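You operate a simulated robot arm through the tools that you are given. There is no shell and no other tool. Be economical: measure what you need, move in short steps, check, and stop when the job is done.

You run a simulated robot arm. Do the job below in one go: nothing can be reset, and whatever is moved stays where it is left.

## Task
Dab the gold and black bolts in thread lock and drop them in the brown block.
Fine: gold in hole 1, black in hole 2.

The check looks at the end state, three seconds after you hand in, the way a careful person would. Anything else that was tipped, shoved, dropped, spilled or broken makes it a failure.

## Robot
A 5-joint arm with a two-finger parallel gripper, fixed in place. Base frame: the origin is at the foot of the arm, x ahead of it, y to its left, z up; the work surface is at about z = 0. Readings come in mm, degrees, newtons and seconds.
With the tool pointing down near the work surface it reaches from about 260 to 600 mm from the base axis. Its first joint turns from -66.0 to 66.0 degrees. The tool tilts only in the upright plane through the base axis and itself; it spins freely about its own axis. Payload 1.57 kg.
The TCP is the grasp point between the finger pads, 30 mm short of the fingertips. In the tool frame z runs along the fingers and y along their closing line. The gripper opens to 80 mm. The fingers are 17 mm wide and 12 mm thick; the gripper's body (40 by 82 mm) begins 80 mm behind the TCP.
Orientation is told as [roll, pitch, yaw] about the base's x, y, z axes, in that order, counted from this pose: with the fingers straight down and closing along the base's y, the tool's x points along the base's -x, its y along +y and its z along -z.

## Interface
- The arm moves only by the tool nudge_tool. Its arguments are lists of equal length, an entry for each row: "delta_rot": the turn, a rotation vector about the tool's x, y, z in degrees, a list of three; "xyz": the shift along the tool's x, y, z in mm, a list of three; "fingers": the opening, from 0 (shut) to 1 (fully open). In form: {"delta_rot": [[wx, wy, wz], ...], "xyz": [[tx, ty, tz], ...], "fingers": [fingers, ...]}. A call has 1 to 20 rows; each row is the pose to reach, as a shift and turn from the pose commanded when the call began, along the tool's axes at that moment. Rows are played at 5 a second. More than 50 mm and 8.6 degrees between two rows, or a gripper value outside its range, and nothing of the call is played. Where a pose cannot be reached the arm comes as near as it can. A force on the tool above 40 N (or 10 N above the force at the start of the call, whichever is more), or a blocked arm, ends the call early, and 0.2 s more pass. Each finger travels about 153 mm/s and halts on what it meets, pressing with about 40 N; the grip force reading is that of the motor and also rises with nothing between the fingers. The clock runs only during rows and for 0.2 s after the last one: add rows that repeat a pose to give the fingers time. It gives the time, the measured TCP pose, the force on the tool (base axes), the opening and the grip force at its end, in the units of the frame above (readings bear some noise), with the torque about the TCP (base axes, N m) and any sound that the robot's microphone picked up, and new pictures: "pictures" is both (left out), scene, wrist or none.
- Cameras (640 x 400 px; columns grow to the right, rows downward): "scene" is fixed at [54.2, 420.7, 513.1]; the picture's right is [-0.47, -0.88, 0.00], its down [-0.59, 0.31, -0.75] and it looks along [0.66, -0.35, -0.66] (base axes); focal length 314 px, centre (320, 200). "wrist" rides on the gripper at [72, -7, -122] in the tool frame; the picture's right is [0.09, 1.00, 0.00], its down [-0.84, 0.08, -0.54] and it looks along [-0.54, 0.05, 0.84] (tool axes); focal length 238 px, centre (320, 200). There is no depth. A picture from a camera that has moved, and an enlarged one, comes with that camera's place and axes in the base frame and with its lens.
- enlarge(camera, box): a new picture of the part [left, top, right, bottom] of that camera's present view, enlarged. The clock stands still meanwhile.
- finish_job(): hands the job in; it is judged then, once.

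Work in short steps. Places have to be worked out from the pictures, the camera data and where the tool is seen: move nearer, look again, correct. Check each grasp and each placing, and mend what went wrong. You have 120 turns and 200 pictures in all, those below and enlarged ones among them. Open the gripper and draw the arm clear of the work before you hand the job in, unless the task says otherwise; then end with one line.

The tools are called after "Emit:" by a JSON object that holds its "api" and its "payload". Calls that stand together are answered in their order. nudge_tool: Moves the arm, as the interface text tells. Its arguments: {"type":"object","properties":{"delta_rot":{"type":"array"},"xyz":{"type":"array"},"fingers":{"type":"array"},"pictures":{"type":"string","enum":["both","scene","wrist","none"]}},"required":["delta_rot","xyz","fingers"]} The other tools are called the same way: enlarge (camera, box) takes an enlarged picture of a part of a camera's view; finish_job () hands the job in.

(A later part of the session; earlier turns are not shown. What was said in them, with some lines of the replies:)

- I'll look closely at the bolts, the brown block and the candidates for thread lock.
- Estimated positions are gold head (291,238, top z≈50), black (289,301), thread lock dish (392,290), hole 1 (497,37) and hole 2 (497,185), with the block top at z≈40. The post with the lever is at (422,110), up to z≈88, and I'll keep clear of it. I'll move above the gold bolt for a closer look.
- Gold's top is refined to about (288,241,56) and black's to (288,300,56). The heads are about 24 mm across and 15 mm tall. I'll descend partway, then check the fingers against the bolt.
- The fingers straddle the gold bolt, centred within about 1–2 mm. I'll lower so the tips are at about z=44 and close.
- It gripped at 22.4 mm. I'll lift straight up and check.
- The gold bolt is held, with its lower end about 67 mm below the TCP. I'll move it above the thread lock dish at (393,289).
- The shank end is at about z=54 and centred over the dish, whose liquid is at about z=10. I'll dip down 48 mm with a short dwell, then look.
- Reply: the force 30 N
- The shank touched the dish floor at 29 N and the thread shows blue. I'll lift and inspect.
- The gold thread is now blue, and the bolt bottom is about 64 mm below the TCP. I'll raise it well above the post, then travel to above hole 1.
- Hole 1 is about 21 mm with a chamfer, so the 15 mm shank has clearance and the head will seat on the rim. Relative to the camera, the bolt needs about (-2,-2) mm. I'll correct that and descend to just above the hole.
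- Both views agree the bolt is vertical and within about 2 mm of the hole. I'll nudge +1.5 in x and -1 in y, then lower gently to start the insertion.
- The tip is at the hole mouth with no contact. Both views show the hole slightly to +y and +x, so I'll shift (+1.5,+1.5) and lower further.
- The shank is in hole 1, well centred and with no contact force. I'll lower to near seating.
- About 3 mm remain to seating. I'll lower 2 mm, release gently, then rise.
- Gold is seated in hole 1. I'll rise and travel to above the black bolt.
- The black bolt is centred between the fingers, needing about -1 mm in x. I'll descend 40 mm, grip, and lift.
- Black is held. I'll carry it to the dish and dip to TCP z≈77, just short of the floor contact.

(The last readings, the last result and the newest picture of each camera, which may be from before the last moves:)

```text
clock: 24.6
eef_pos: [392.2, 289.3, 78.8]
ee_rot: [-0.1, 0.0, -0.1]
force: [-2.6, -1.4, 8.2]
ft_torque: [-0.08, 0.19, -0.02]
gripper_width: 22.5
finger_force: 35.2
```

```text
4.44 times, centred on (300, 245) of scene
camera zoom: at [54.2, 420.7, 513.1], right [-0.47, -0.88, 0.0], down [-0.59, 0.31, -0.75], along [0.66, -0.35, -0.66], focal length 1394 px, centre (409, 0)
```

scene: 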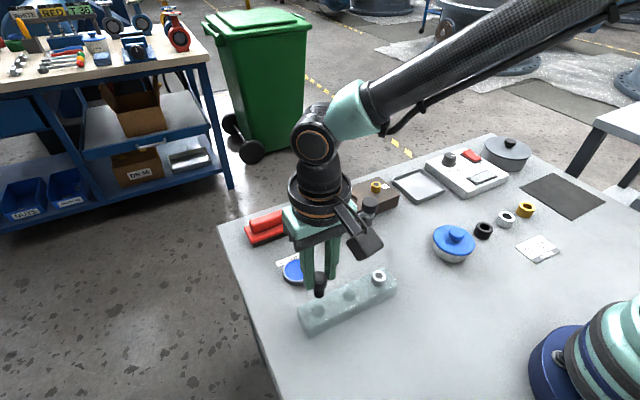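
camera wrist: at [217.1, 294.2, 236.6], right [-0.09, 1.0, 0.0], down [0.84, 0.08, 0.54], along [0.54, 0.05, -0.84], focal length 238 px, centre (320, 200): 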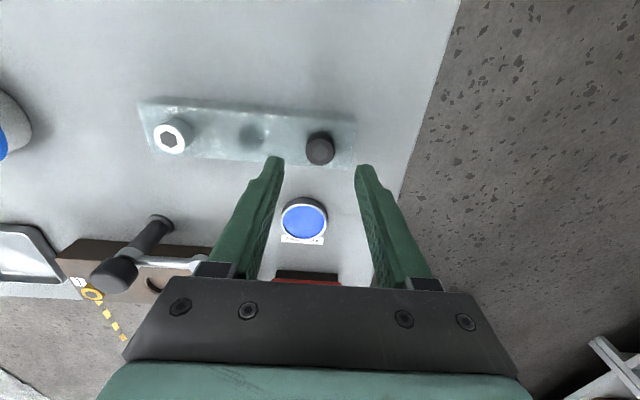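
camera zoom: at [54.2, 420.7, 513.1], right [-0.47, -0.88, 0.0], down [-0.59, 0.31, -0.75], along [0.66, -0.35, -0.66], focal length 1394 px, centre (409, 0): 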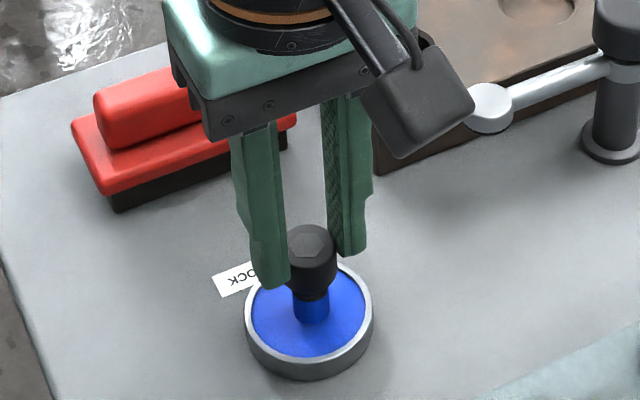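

It touched lightly (8 N) and is dipped. I'll lift to a safe travel height and inspect the coating.

Emit:
{"api": "nudge_tool", "payload": {"delta_rot": [[0, 0, 0], [0, 0, 0], [0, 0, 0], [0, 0, 0], [0, 0, 0], [0, 0, 0]], "xyz": [[0, 0, -5], [0, 0, -20], [0, 0, -40], [0, 0, -80], [0, 0, -115], [0, 0, -115]], "fingers": [0.2, 0.2, 0.2, 0.2, 0.2, 0.2], "pictures": "none"}}

Emit:
{"api": "enlarge", "payload": {"camera": "scene", "box": [240, 190, 360, 280]}}

```text
clock: 26.0
eef_pos: [391.9, 290.5, 192.2]
ee_rot: [-0.1, 0.0, 0.0]
force: [-0.2, -0.4, -2.1]
ft_torque: [-0.03, -0.02, 0.0]
gripper_width: 22.3
finger_force: 34.9
```

```text
4.44 times, centred on (300, 235) of scene
camera zoom: at [54.2, 420.7, 513.1], right [-0.47, -0.88, 0.0], down [-0.59, 0.31, -0.75], along [0.66, -0.35, -0.66], focal length 1394 px, centre (409, 44)
```

zoom: 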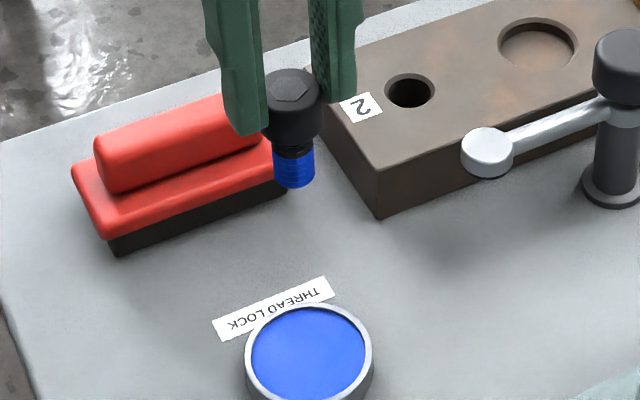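

Black's thread is blue too. Next I'll move above hole 2 and down to about 55 mm over the table with the tip.

Emit:
{"api": "nudge_tool", "payload": {"delta_rot": [[0, 0, 0], [0, 0, 0], [0, 0, 0], [0, 0, 0], [0, 0, 0], [0, 0, 0], [0, 0, 0]], "xyz": [[-26, -26, 0], [-52, -52, 0], [-79, -79, 0], [-105, -105, 0], [-105, -105, 30], [-105, -105, 70], [-105, -105, 70]], "fingers": [0.2, 0.2, 0.2, 0.2, 0.2, 0.2, 0.2]}}

Emit:
{"api": "enlarge", "payload": {"camera": "wrist", "box": [240, 90, 400, 210]}}

Emit:
{"api": "enlarge", "payload": {"camera": "scene", "box": [270, 150, 370, 225]}}

```text
clock: 27.6
eef_pos: [499.2, 182.2, 120.4]
ee_rot: [-0.1, 0.0, 0.0]
force: [0.2, -0.5, -0.9]
ft_torque: [0.03, 0.01, 0.0]
gripper_width: 22.5
finger_force: 35.1
camera wrist: at [427.3, 176.4, 242.7], right [-0.09, 1.0, 0.0], down [0.84, 0.08, 0.54], along [0.54, 0.05, -0.84], focal length 238 px, centre (320, 200)
```

scene: 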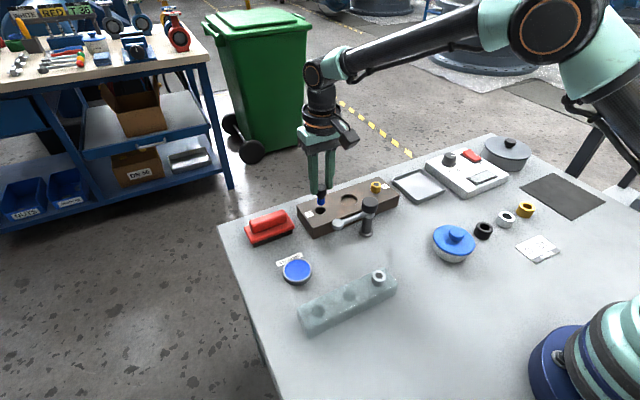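
wrist: 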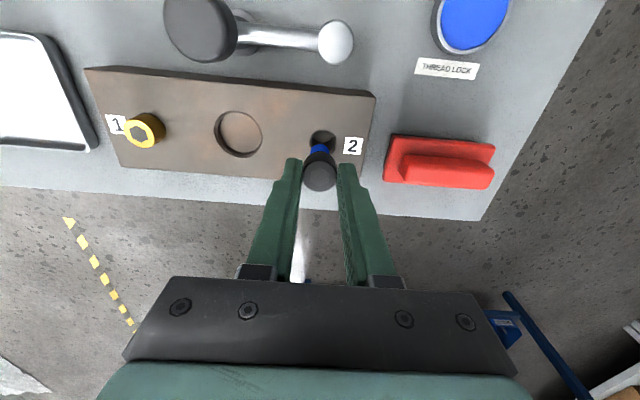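

```text
3.33 times, centred on (320, 150) of wrist
camera zoom: at [427.3, 176.4, 242.7], right [-0.09, 1.0, 0.0], down [0.84, 0.08, 0.54], along [0.54, 0.05, -0.84], focal length 794 px, centre (320, 367)
```

zoom: 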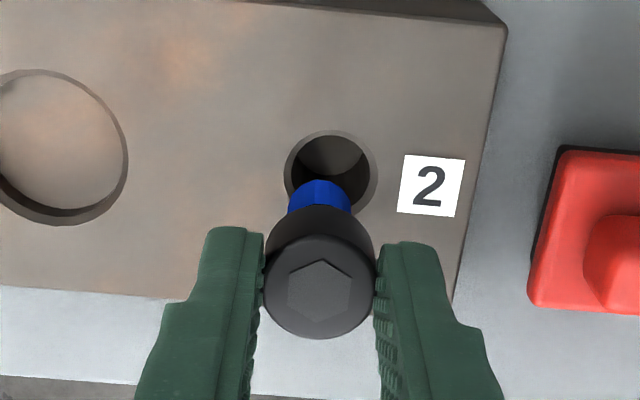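

```text
5.33 times, centred on (320, 188) of scene
camera zoom: at [54.2, 420.7, 513.1], right [-0.47, -0.88, 0.0], down [-0.59, 0.31, -0.75], along [0.66, -0.35, -0.66], focal length 1672 px, centre (320, 267)
```

zoom: 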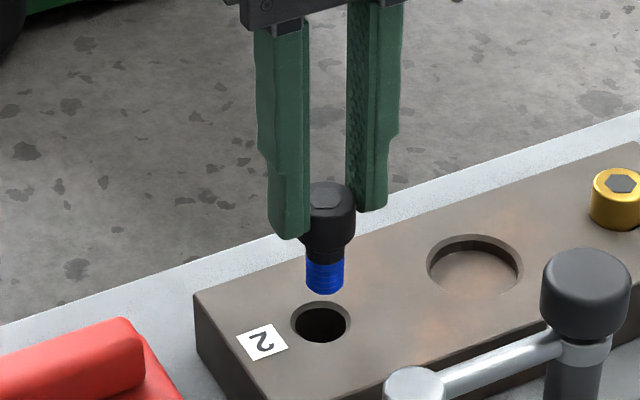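

Both views agree on a correction of dx≈-1.6, dy≈+2.7. I'll apply it and lower until the tip is just in the hole.

Emit:
{"api": "nudge_tool", "payload": {"delta_rot": [[0, 0, 0], [0, 0, 0], [0, 0, 0], [0, 0, 0], [0, 0, 0]], "xyz": [[1.6, 2.7, 0], [1.6, 2.7, 8], [1.6, 2.7, 15], [1.6, 2.7, 19], [1.6, 2.7, 19]], "fingers": [0.2, 0.2, 0.2, 0.2, 0.2], "pictures": "none"}}

Emit:
{"api": "enlarge", "payload": {"camera": "wrist", "box": [240, 90, 400, 210]}}

Emit:
{"api": "enlarge", "payload": {"camera": "scene", "box": [270, 150, 370, 225]}}

```text
clock: 28.8
eef_pos: [496.8, 188.0, 103.1]
ee_rot: [0.1, 0.0, -0.1]
force: [-0.2, 0.9, -0.5]
ft_torque: [-0.01, -0.04, -0.02]
gripper_width: 22.6
finger_force: 35.7
```

```text
3.33 times, centred on (320, 150) of wrist
camera zoom: at [424.5, 181.3, 223.9], right [-0.09, 1.0, 0.0], down [0.84, 0.08, 0.54], along [0.54, 0.05, -0.84], focal length 794 px, centre (320, 367)
```

zoom: 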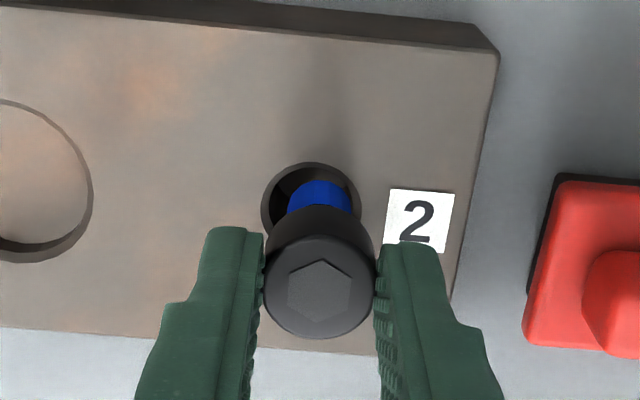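

```text
5.33 times, centred on (320, 188) of scene
camera zoom: at [54.2, 420.7, 513.1], right [-0.47, -0.88, 0.0], down [-0.59, 0.31, -0.75], along [0.66, -0.35, -0.66], focal length 1672 px, centre (320, 267)
```

zoom: 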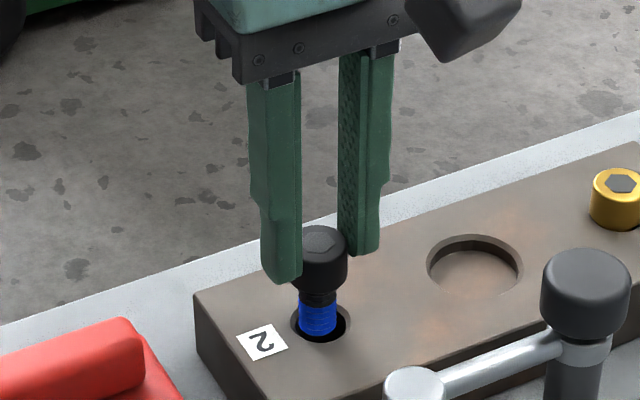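

Now the hole lies about 2 mm to -y. I'll correct by -1.8 in y and lower a bit more.

Emit:
{"api": "nudge_tool", "payload": {"delta_rot": [[0, 0, 0], [0, 0, 0], [0, 0, 0], [0, 0, 0], [0, 0, 0]], "xyz": [[0, -1.8, 0], [0, -1.8, 3], [0, -1.8, 8], [0, -1.8, 12], [0, -1.8, 12]], "fingers": [0.2, 0.2, 0.2, 0.2, 0.2], "pictures": "none"}}

Emit:
{"api": "enlarge", "payload": {"camera": "wrist", "box": [240, 90, 400, 210]}}

Emit:
{"api": "enlarge", "payload": {"camera": "scene", "box": [270, 150, 370, 225]}}

```text
clock: 30.0
eef_pos: [495.7, 185.8, 90.8]
ee_rot: [0.1, 0.0, -0.1]
force: [-0.1, 0.0, -1.0]
ft_torque: [0.01, 0.0, -0.02]
gripper_width: 22.3
finger_force: 35.2
```

```text
3.33 times, centred on (320, 150) of wrist
camera zoom: at [424.0, 179.5, 212.1], right [-0.09, 1.0, 0.0], down [0.84, 0.08, 0.54], along [0.54, 0.05, -0.84], focal length 794 px, centre (320, 367)
```

zoom: 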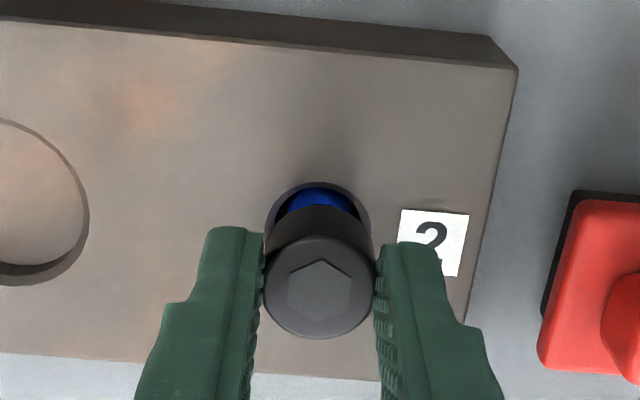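

```text
5.33 times, centred on (320, 188) of scene
camera zoom: at [54.2, 420.7, 513.1], right [-0.47, -0.88, 0.0], down [-0.59, 0.31, -0.75], along [0.66, -0.35, -0.66], focal length 1672 px, centre (320, 267)
```

zoom: 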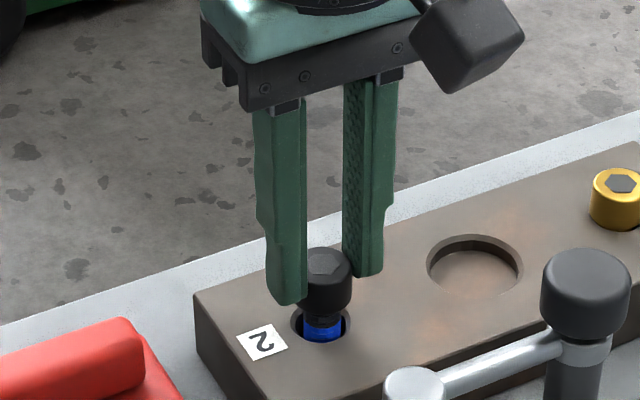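

It's in hole 2, centred and with no contact. I'll lower 13 mm with +0.8 in x and check the height.

Emit:
{"api": "nudge_tool", "payload": {"delta_rot": [[0, 0, 0], [0, 0, 0], [0, 0, 0], [0, 0, 0]], "xyz": [[-0.8, 0, 5], [-0.8, 0, 10], [-0.8, 0, 13], [-0.8, 0, 13]], "fingers": [0.2, 0.2, 0.2, 0.2], "pictures": "none"}}

Emit:
{"api": "enlarge", "payload": {"camera": "scene", "box": [285, 170, 355, 222]}}

```text
clock: 31.0
eef_pos: [497.0, 184.9, 77.7]
ee_rot: [0.0, 0.0, -0.1]
force: [0.4, -0.6, -1.6]
ft_torque: [0.01, -0.02, 0.01]
gripper_width: 22.8
finger_force: 35.4
```

```text
7.69 times, centred on (320, 196) of scene
camera zoom: at [54.2, 420.7, 513.1], right [-0.47, -0.88, 0.0], down [-0.59, 0.31, -0.75], along [0.66, -0.35, -0.66], focal length 2412 px, centre (320, 231)
```

zoom: 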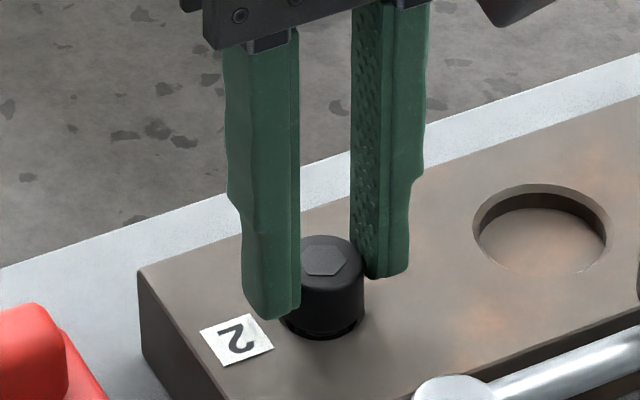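

It's almost seated. I'll lower 1.5 mm, release, and rise.

Emit:
{"api": "nudge_tool", "payload": {"delta_rot": [[0, 0, 0], [0, 0, 0], [0, 0, 0], [0, 0, 0], [0, 0, 0], [0, 0, 0], [0, 0, 0], [0, 0, 0]], "xyz": [[0, 0, 1.5], [0, 0, 1.5], [0, 0, 1.5], [0, 0, 1.5], [0, 0, 0], [0, 0, -30], [0, 0, -75], [0, 0, -120]], "fingers": [0.2, 0.32, 0.45, 0.5, 0.5, 0.5, 0.5, 0.5]}}

Emit:
{"api": "enlarge", "payload": {"camera": "scene", "box": [285, 160, 415, 250]}}

Emit:
{"api": "enlarge", "payload": {"camera": "wrist", "box": [140, 60, 400, 220]}}

```text
clock: 32.8
eef_pos: [496.4, 183.8, 199.7]
ee_rot: [0.0, 0.1, 0.0]
force: [0.0, 0.3, -0.4]
ft_torque: [-0.01, 0.02, -0.02]
gripper_width: 40.1
finger_force: 0.1
camera wrist: at [424.3, 178.6, 320.0], right [-0.09, 1.0, 0.0], down [0.84, 0.08, 0.54], along [0.54, 0.05, -0.84], focal length 238 px, centre (320, 200)
```

scene: 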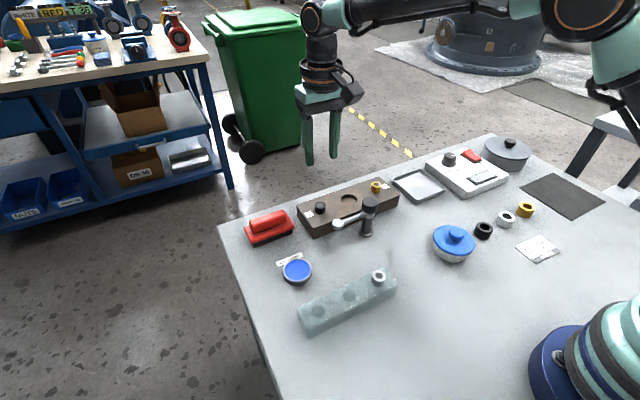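
wrist: 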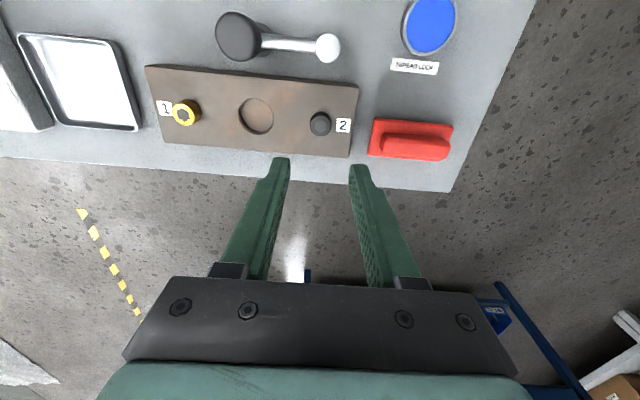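

```text
4.44 times, centred on (350, 205) of scene
camera zoom: at [54.2, 420.7, 513.1], right [-0.47, -0.88, 0.0], down [-0.59, 0.31, -0.75], along [0.66, -0.35, -0.66], focal length 1394 px, centre (187, 178)
```

zoom: 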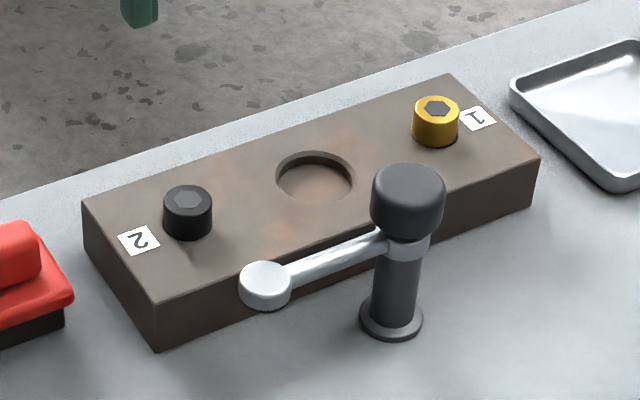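

```text
2.46 times, centred on (270, 140) of wrist
camera zoom: at [424.3, 178.6, 320.0], right [-0.09, 1.0, 0.0], down [0.84, 0.08, 0.54], along [0.54, 0.05, -0.84], focal length 587 px, centre (443, 348)
```

zoom: 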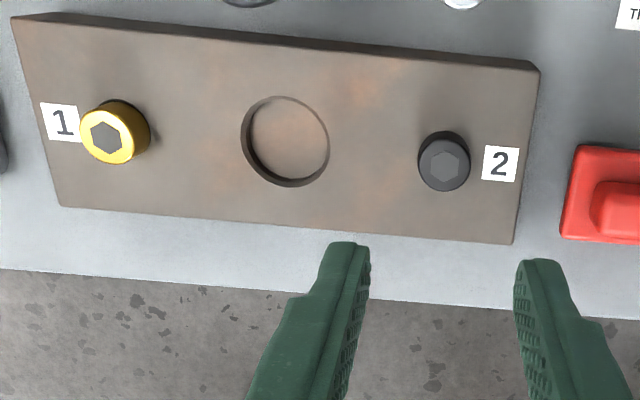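

Emit:
{"api": "enlarge", "payload": {"camera": "scene", "box": [360, 170, 400, 200]}}

Emit:
{"api": "enlarge", "payload": {"camera": "scene", "box": [300, 190, 340, 220]}}

```text
13.33 times, centred on (380, 185) of scene
camera zoom: at [54.2, 420.7, 513.1], right [-0.47, -0.88, 0.0], down [-0.59, 0.31, -0.75], along [0.66, -0.35, -0.66], focal length 4181 px, centre (-480, 400)
```

zoom: 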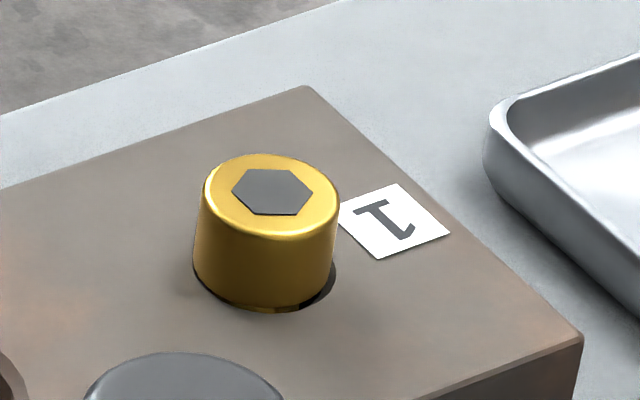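

```text
13.33 times, centred on (320, 205) of scene
camera zoom: at [54.2, 420.7, 513.1], right [-0.47, -0.88, 0.0], down [-0.59, 0.31, -0.75], along [0.66, -0.35, -0.66], focal length 4181 px, centre (320, 133)
```

zoom: 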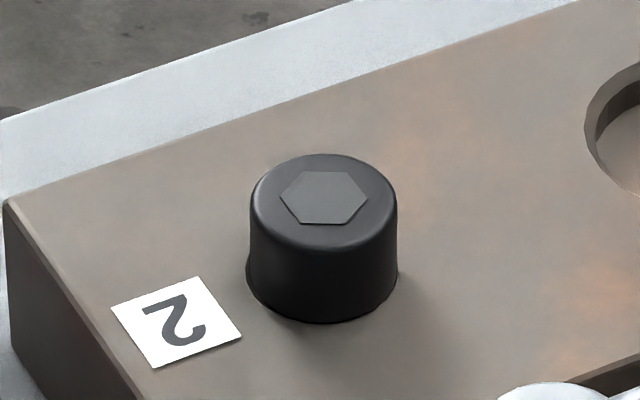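

Both bolts are upright and seated in the right holes with blue threads, and nothing else has moved. I'll draw the arm clear.

Emit:
{"api": "nudge_tool", "payload": {"delta_rot": [[0, 0, 0], [0, 0, 0], [0, 0, 0], [0, 0, 0], [0, 0, 0], [0, 0, 0], [0, 0, 0]], "xyz": [[0, 0, -30], [0, 0, -55], [40, -20, -55], [80, -40, -55], [120, -60, -55], [160, -80, -55], [160, -80, -55]], "fingers": [0.5, 0.6, 0.8, 1, 1, 1, 1]}}

```text
clock: 34.4
eef_pos: [337.2, 103.6, 254.4]
ee_rot: [0.0, 0.0, -0.1]
force: [0.3, -0.1, 0.7]
ft_torque: [0.0, -0.02, 0.03]
gripper_width: 79.6
finger_force: 0.0
camera wrist: at [264.2, 96.9, 376.3], right [-0.09, 1.0, 0.0], down [0.84, 0.08, 0.54], along [0.54, 0.05, -0.84], focal length 238 px, centre (320, 200)
```

scene: 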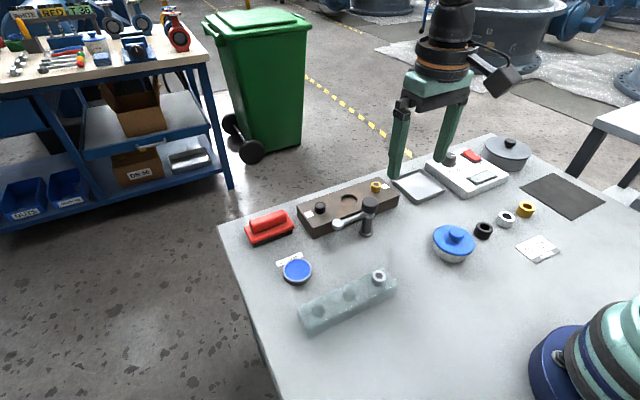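
wrist: 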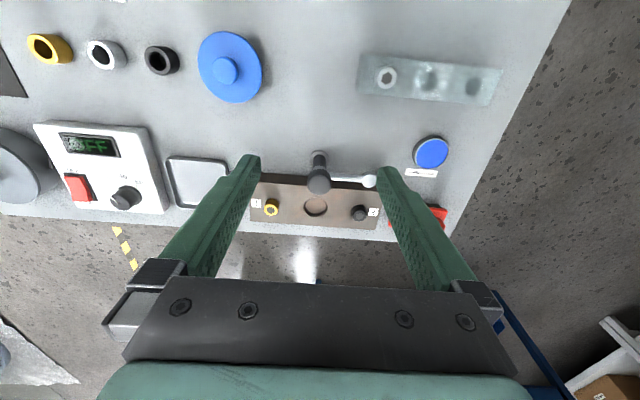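

The arm is clear, the gripper is open and everything else looks undisturbed, so I'm handing in.

Emit:
{"api": "finish_job", "payload": {}}

```text
The job is handed in.
```

The gold bolt is in hole 1 and the black bolt is in hole 2, both dabbed in thread lock; the gold one sits about 1.5 mm off-centre but upright.
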